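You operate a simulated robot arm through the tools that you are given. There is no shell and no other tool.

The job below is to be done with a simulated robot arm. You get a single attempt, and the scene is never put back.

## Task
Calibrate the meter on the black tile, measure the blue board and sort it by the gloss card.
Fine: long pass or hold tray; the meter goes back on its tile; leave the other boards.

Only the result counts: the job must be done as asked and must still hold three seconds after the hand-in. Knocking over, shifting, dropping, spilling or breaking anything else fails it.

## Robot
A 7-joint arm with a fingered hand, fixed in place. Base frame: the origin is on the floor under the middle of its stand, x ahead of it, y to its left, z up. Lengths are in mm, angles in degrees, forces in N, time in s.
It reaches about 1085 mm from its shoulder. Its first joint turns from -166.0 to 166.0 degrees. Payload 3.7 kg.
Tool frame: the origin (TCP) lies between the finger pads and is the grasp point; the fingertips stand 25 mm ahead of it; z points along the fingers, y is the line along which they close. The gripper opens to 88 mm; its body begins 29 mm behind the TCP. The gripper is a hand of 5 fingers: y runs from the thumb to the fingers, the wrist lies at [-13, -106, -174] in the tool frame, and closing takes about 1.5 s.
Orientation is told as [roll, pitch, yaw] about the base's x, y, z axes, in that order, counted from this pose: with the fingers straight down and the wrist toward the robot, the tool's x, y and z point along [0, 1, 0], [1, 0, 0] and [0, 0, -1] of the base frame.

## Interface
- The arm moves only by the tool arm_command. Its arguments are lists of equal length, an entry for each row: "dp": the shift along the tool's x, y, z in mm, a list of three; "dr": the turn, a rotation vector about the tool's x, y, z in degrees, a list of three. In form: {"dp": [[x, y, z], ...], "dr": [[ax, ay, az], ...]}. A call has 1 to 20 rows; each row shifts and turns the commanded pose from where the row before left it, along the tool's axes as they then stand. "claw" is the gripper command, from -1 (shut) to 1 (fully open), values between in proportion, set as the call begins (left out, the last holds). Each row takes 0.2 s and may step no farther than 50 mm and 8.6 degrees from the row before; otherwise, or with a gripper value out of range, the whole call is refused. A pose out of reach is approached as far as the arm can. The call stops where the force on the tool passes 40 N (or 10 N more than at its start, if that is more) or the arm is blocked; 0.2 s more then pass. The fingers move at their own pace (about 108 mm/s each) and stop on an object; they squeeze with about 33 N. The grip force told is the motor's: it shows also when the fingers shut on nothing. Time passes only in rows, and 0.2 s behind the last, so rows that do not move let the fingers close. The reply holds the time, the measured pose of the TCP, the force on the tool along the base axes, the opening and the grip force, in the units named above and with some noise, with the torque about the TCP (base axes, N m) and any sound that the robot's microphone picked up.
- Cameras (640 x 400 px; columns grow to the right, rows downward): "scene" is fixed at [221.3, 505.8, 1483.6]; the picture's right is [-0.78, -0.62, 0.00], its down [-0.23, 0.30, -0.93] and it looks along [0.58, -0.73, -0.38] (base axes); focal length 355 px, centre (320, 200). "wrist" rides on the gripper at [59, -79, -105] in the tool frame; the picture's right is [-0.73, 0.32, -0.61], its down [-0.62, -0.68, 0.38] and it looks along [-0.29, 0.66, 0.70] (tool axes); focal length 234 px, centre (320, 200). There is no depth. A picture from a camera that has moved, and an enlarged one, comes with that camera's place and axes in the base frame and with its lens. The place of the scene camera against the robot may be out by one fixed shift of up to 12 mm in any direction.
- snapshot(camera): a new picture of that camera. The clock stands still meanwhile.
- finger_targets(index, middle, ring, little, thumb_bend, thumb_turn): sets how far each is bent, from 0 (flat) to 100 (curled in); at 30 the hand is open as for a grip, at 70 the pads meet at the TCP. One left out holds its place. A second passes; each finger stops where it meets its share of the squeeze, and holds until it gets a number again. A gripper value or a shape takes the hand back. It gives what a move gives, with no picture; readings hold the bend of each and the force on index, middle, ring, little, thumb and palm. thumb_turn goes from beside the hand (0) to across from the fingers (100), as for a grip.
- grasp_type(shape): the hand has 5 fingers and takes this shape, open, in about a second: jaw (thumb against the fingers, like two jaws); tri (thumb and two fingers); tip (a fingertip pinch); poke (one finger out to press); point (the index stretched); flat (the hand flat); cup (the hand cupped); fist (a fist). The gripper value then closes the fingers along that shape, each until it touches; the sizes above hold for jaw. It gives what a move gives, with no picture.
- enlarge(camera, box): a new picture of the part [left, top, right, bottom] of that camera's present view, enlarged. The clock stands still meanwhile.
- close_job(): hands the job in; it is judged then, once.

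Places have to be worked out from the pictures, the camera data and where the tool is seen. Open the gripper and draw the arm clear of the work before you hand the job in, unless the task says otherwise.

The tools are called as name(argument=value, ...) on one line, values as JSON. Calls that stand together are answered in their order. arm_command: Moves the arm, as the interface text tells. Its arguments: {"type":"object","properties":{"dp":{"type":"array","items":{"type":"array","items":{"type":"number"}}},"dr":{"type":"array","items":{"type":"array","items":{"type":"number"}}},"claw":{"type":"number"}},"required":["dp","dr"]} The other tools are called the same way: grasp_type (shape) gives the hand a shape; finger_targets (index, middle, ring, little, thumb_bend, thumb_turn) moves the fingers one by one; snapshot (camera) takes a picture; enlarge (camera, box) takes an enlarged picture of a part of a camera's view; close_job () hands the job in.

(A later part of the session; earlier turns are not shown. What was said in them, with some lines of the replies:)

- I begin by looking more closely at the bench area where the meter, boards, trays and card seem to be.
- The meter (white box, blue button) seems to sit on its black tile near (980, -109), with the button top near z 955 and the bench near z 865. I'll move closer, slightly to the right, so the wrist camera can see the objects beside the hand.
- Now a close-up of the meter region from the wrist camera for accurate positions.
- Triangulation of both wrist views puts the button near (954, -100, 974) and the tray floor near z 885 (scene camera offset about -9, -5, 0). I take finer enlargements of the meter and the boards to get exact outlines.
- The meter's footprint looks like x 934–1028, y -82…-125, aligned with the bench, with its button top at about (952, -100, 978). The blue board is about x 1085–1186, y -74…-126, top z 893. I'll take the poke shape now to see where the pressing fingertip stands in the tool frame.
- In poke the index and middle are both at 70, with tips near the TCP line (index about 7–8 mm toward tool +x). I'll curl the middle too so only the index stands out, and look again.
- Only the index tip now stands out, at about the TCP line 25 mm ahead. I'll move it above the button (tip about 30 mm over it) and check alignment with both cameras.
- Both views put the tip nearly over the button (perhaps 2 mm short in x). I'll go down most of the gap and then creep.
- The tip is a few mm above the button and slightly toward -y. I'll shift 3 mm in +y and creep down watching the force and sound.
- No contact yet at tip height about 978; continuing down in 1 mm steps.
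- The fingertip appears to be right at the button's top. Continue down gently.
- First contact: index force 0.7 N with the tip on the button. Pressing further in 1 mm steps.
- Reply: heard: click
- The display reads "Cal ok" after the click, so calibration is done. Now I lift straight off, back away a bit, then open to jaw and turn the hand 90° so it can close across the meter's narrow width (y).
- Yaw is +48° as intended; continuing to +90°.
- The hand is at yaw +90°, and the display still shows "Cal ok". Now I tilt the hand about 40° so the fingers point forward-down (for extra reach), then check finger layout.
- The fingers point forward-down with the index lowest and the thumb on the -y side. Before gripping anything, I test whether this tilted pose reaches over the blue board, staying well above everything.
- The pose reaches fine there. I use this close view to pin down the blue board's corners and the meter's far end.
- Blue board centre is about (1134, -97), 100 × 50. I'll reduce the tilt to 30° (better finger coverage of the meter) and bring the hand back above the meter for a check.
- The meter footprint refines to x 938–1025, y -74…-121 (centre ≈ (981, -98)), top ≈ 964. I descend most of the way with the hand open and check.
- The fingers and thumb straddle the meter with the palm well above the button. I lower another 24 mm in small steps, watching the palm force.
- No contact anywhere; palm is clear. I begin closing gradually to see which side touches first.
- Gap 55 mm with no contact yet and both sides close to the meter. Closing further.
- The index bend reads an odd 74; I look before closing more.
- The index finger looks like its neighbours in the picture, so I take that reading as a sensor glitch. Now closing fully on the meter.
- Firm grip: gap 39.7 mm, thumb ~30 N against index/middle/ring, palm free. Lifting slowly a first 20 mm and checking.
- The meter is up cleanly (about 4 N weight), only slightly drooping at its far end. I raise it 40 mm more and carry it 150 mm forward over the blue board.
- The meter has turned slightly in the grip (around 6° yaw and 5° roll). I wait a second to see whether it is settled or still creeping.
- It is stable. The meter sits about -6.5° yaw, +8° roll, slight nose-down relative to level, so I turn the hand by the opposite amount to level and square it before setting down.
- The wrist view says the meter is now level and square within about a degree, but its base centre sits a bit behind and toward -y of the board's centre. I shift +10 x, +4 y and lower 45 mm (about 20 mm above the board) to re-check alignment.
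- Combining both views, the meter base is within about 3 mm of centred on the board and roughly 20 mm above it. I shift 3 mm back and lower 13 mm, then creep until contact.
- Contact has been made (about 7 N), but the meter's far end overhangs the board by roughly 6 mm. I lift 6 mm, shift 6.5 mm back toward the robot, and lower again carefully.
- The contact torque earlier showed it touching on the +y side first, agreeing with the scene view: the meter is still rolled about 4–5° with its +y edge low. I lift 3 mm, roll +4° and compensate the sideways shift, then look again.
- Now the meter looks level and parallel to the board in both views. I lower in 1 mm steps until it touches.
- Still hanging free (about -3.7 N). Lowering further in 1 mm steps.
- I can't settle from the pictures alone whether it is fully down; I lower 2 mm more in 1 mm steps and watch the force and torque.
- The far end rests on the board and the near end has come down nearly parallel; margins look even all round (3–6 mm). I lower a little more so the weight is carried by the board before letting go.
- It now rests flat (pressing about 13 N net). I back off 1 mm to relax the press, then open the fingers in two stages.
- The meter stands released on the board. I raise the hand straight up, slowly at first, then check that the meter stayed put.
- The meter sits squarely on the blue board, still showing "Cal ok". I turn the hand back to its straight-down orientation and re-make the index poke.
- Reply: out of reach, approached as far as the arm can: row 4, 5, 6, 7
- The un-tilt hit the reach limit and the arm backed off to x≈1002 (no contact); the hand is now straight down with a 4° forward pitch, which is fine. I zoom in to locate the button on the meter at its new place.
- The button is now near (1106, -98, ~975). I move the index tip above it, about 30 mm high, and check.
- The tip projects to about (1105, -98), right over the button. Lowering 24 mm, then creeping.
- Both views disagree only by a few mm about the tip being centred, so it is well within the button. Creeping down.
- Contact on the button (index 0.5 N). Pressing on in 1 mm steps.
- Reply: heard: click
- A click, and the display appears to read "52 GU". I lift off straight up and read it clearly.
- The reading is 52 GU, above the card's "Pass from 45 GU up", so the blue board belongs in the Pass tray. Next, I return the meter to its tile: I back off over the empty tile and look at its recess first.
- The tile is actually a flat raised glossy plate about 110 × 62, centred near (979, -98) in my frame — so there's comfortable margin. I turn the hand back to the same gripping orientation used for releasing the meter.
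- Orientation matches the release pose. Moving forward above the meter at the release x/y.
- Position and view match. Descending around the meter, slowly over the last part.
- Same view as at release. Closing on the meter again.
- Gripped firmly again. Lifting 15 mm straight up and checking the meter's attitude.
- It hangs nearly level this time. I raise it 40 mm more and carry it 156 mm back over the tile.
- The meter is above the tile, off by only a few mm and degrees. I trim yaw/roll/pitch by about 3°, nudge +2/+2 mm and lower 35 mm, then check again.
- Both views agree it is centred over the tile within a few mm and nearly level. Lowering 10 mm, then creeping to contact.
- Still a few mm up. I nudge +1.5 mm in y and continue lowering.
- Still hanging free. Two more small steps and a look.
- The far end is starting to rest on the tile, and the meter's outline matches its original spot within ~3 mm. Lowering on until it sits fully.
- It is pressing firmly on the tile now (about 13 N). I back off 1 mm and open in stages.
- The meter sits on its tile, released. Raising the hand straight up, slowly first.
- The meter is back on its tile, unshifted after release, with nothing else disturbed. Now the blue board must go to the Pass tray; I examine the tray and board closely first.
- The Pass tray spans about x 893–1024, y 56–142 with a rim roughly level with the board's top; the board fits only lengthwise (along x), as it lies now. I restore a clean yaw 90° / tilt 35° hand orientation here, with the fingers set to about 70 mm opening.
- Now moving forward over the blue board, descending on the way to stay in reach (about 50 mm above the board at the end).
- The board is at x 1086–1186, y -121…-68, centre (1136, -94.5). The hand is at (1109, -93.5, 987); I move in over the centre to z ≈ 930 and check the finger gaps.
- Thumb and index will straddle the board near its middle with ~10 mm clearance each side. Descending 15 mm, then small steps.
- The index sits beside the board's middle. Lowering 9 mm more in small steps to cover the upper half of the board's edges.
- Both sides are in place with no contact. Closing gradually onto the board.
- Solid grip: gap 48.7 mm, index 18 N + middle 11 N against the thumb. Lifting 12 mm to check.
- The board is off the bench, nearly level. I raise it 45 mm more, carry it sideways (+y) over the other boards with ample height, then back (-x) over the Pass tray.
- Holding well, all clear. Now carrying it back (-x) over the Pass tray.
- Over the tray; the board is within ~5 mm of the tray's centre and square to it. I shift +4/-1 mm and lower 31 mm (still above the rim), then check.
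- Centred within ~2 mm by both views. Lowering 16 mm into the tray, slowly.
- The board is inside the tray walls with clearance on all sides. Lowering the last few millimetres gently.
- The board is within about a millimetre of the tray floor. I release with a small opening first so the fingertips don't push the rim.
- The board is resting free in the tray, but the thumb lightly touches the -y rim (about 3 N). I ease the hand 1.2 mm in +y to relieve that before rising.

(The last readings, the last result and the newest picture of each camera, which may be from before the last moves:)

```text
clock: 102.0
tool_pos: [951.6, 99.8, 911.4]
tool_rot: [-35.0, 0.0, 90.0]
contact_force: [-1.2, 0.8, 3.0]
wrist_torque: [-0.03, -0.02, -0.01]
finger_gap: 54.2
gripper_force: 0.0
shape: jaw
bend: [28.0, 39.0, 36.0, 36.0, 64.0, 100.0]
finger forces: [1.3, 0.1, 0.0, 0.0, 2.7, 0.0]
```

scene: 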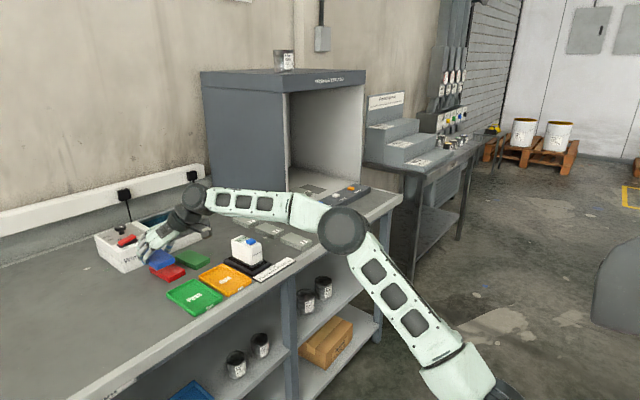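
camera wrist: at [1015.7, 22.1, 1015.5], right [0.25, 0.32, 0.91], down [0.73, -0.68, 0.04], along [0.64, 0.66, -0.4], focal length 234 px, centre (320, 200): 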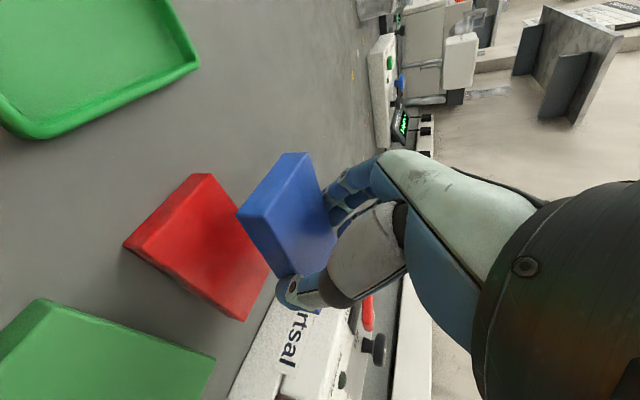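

Remaining contact is mostly upward (tips touching the rim from above), so I rise straight up slowly.

arm_command(dp=[[-0.57, 0, -0.82], [-0.57, 0, -0.82], [-0.57, 0, -0.82], [0, 0, 0]], dr=[[0, 0, 0], [0, 0, 0], [0, 0, 0], [0, 0, 0]])

enlarge(camera="scene", box=[165, 265, 225, 315])

```text
clock: 103.0
tool_pos: [951.6, 100.1, 912.8]
tool_rot: [-35.0, 0.0, 90.0]
contact_force: [0.1, 0.6, -0.4]
wrist_torque: [0.0, 0.03, 0.01]
finger_gap: 55.2
gripper_force: 0.0
shape: jaw
bend: [28.0, 39.0, 36.0, 36.0, 63.0, 100.0]
finger forces: [0.1, 0.0, 0.0, 0.0, 0.0, 0.0]
```

```text
8.00 times, centred on (195, 290) of scene
camera zoom: at [221.3, 505.8, 1483.6], right [-0.78, -0.62, 0.0], down [-0.23, 0.3, -0.93], along [0.58, -0.73, -0.38], focal length 2837 px, centre (1320, -520)
```

zoom: 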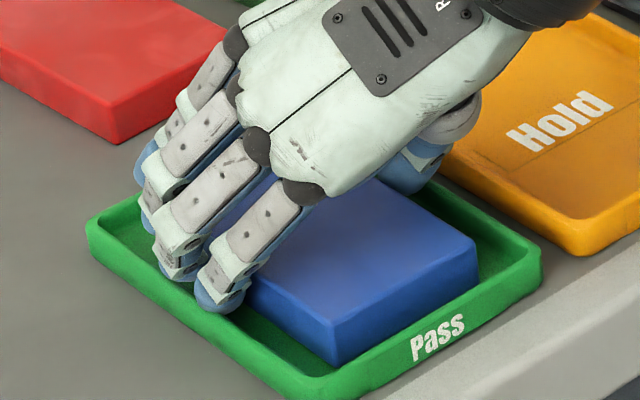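

All contact gone; the board lies in the tray and the tray has not moved. Continuing straight up, then opening once clear.

arm_command(dp=[[-1.15, 0, -1.64], [-1.15, 0, -1.64], [-2.3, 0, -3.28], [-2.87, 0, -4.1], [-5.7, 0, -8.2], [-11.5, 0, -16.4], [-17.2, 0, -24.6], [0, 0, 0]], dr=[[0, 0, 0], [0, 0, 0], [0, 0, 0], [0, 0, 0], [0, 0, 0], [0, 0, 0], [0, 0, 0], [0, 0, 0]])

enlarge(camera="scene", box=[155, 240, 245, 320])

snapshot(camera="wrist")

```text
clock: 104.8
tool_pos: [950.6, 99.1, 987.5]
tool_rot: [-35.1, 0.1, 90.0]
contact_force: [-0.3, 0.2, 0.5]
wrist_torque: [0.01, 0.02, 0.01]
finger_gap: 55.8
gripper_force: 0.0
shape: jaw
bend: [28.0, 39.0, 36.0, 36.0, 63.0, 100.0]
finger forces: [0.0, 0.1, 0.0, 0.0, 0.0, 0.0]
```

```text
5.00 times, centred on (200, 280) of scene
camera zoom: at [221.3, 505.8, 1483.6], right [-0.78, -0.62, 0.0], down [-0.23, 0.3, -0.93], along [0.58, -0.73, -0.38], focal length 1773 px, centre (920, -200)
```

zoom: 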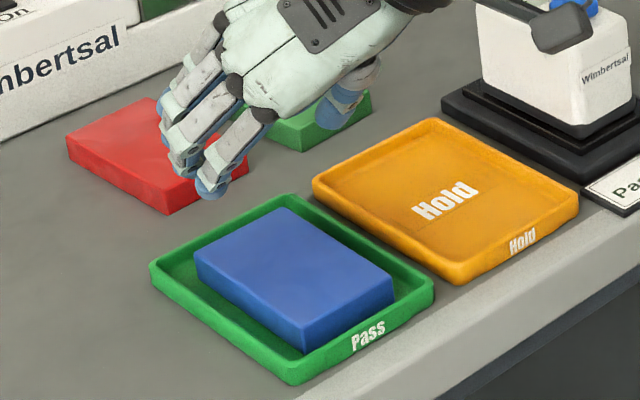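

```text
taken
camera wrist: at [842.4, 20.7, 1041.0], right [0.25, 0.32, 0.91], down [0.73, -0.68, 0.04], along [0.64, 0.66, -0.4], focal length 234 px, centre (320, 200)
```

wrist: 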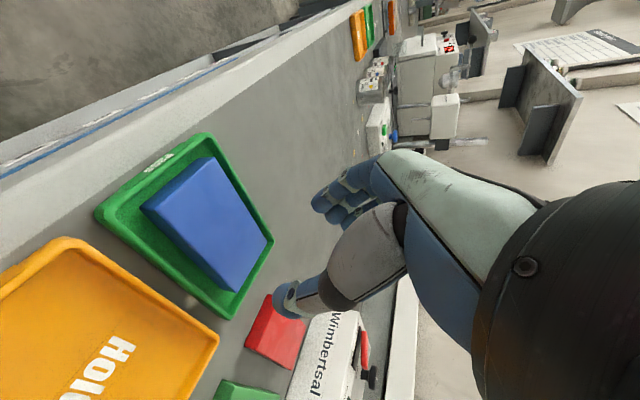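

The blue board lies flat and lengthwise in the Pass tray, which hasn't shifted. I open the hand fully and withdraw up and back, clear of the bench.

arm_command(dp=[[-19.1, 0, -27.3], [-19.1, 0, -27.3], [-19.1, 0, -27.3], [34, 0, -23.9], [34, 0, -23.9], [34, 0, -23.9], [34, 0, -23.9], [34, 0, -23.9], [34, 0, -23.9], [0, 0, 0]], dr=[[0, 0, 0], [0, 0, 0], [0, 0, 0], [0, 0, 0], [0, 0, 0], [0, 0, 0], [0, 0, 0], [0, 0, 0], [0, 0, 0], [0, 0, 0]], claw=1)

snapshot(camera="scene")

enlarge(camera="scene", box=[140, 200, 320, 320])

enlarge(camera="scene", box=[200, 225, 280, 285])

```text
clock: 107.0
tool_pos: [700.6, 101.0, 1087.9]
tool_rot: [-35.0, 0.0, 90.0]
contact_force: [0.1, 0.5, 0.1]
wrist_torque: [0.02, -0.02, -0.01]
finger_gap: 87.8
gripper_force: 0.0
shape: jaw
bend: [30.0, 30.0, 30.0, 30.0, 30.0, 98.0]
finger forces: [0.0, 0.0, 0.1, 0.0, 0.1, 0.0]
```

```text
taken
```

scene: 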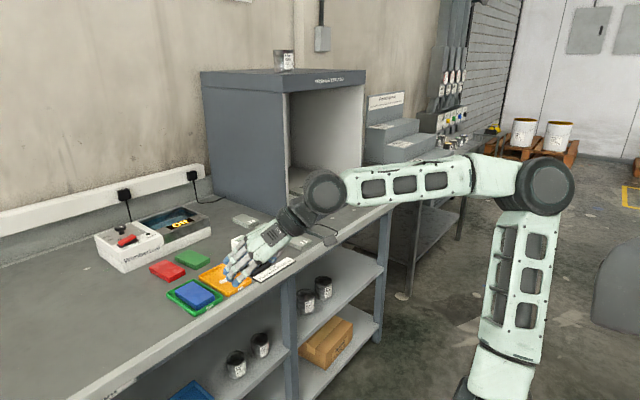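

```text
3.33 times, centred on (230, 260) of scene
camera zoom: at [221.3, 505.8, 1483.6], right [-0.78, -0.62, 0.0], down [-0.23, 0.3, -0.93], along [0.58, -0.73, -0.38], focal length 1182 px, centre (620, 0)
```

zoom: 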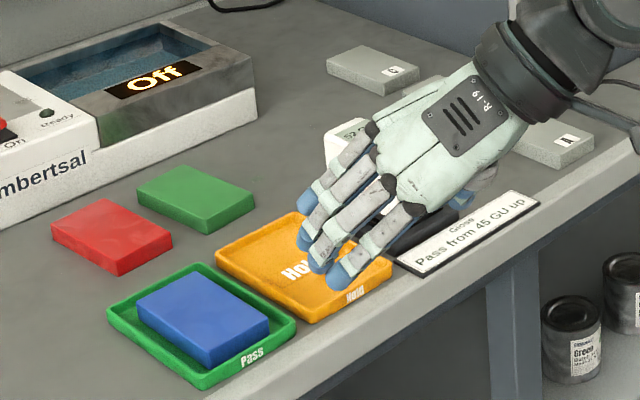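

```text
6.67 times, centred on (240, 255) of scene
camera zoom: at [221.3, 505.8, 1483.6], right [-0.78, -0.62, 0.0], down [-0.23, 0.3, -0.93], along [0.58, -0.73, -0.38], focal length 2364 px, centre (853, -167)
```

zoom: 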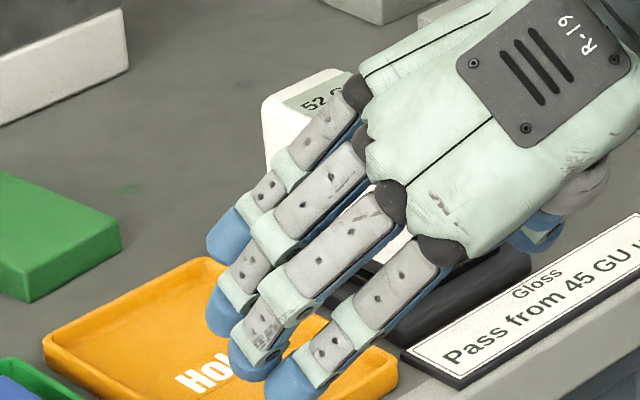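

Other boards and trays are where they were. The hand hides the meter in this view, so I move it up and aside for a final check.

arm_command(dp=[[-17.2, 0, -24.6], [-17.2, 0, -24.6], [-17.2, 0, -24.6], [-17.2, 0, -24.6], [-17.2, 0, -24.6], [-17.2, 0, -24.6], [0, -40, 0], [0, -40, 0], [0, -40, 0], [0, -40, 0], [0, -40, 0], [0, -40, 0], [0, 0, 0]], dr=[[0, 0, 0], [0, 0, 0], [0, 0, 0], [0, 0, 0], [0, 0, 0], [0, 0, 0], [0, 0, 0], [0, 0, 0], [0, 0, 0], [0, 0, 0], [0, 0, 0], [0, 0, 0], [0, 0, 0]])

snapshot(camera="scene")

enlarge(camera="scene", box=[200, 225, 280, 285])

snapshot(camera="wrist")

```text
clock: 109.8
tool_pos: [701.7, -140.0, 1267.3]
tool_rot: [-35.1, 0.0, 89.9]
contact_force: [0.2, 0.7, 0.3]
wrist_torque: [-0.03, 0.03, 0.02]
finger_gap: 87.7
gripper_force: 0.0
shape: jaw
bend: [30.0, 30.0, 30.0, 30.0, 30.0, 98.0]
finger forces: [0.1, 0.0, 0.1, 0.0, 0.1, 0.1]
```

```text
taken
```

scene: 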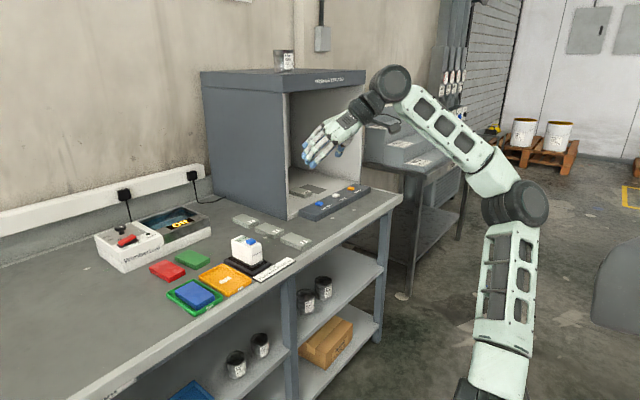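

```text
6.67 times, centred on (240, 255) of scene
camera zoom: at [221.3, 505.8, 1483.6], right [-0.78, -0.62, 0.0], down [-0.23, 0.3, -0.93], along [0.58, -0.73, -0.38], focal length 2364 px, centre (853, -167)
```

zoom: 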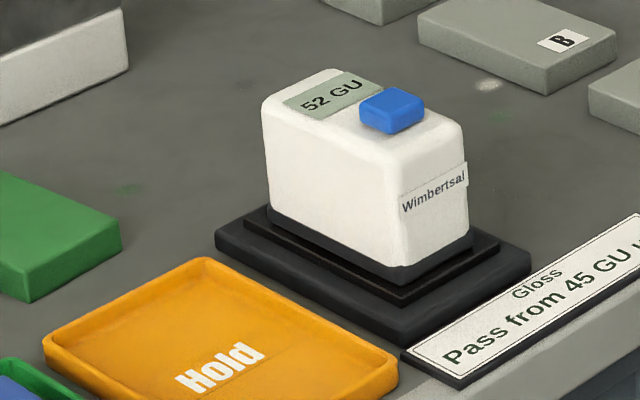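

```text
taken
camera wrist: at [594.0, -218.6, 1321.2], right [0.25, 0.32, 0.91], down [0.73, -0.68, 0.04], along [0.64, 0.66, -0.4], focal length 234 px, centre (320, 200)
```

wrist: 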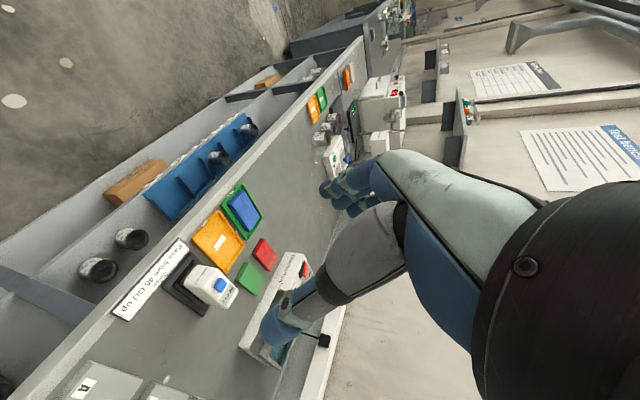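

Final check: the meter stands on its black tile as at the start (reading 52 GU), the blue board lies lengthwise in the Pass tray (52 ≥ 45), and the other boards, trays and card are unmoved. The gripper is open and the arm is clear, so I hand the job in.

close_job()

```text
The job is handed in.
```

The blue board measured 52 GU. The gloss card says "Pass from 45 GU up", so I put it in the Pass tray.

- **Calibration:** the meter showed "Cal ok" after I pressed its button on the black tile.
- **Meter:** it is back on its tile, within about 3 mm of where it started.
- **Blue board:** it lies flat and lengthwise in the Pass tray.
- **Everything else:** from the last pictures, the red, green and grey boards, both trays and the gloss card are where they were. While I was setting the board down, the thumb touched the Pass tray's rim with about 3 N, and the tray did not visibly move.

The gripper was open and the arm clear of the bench when I handed the job in. I have not seen the verdict.
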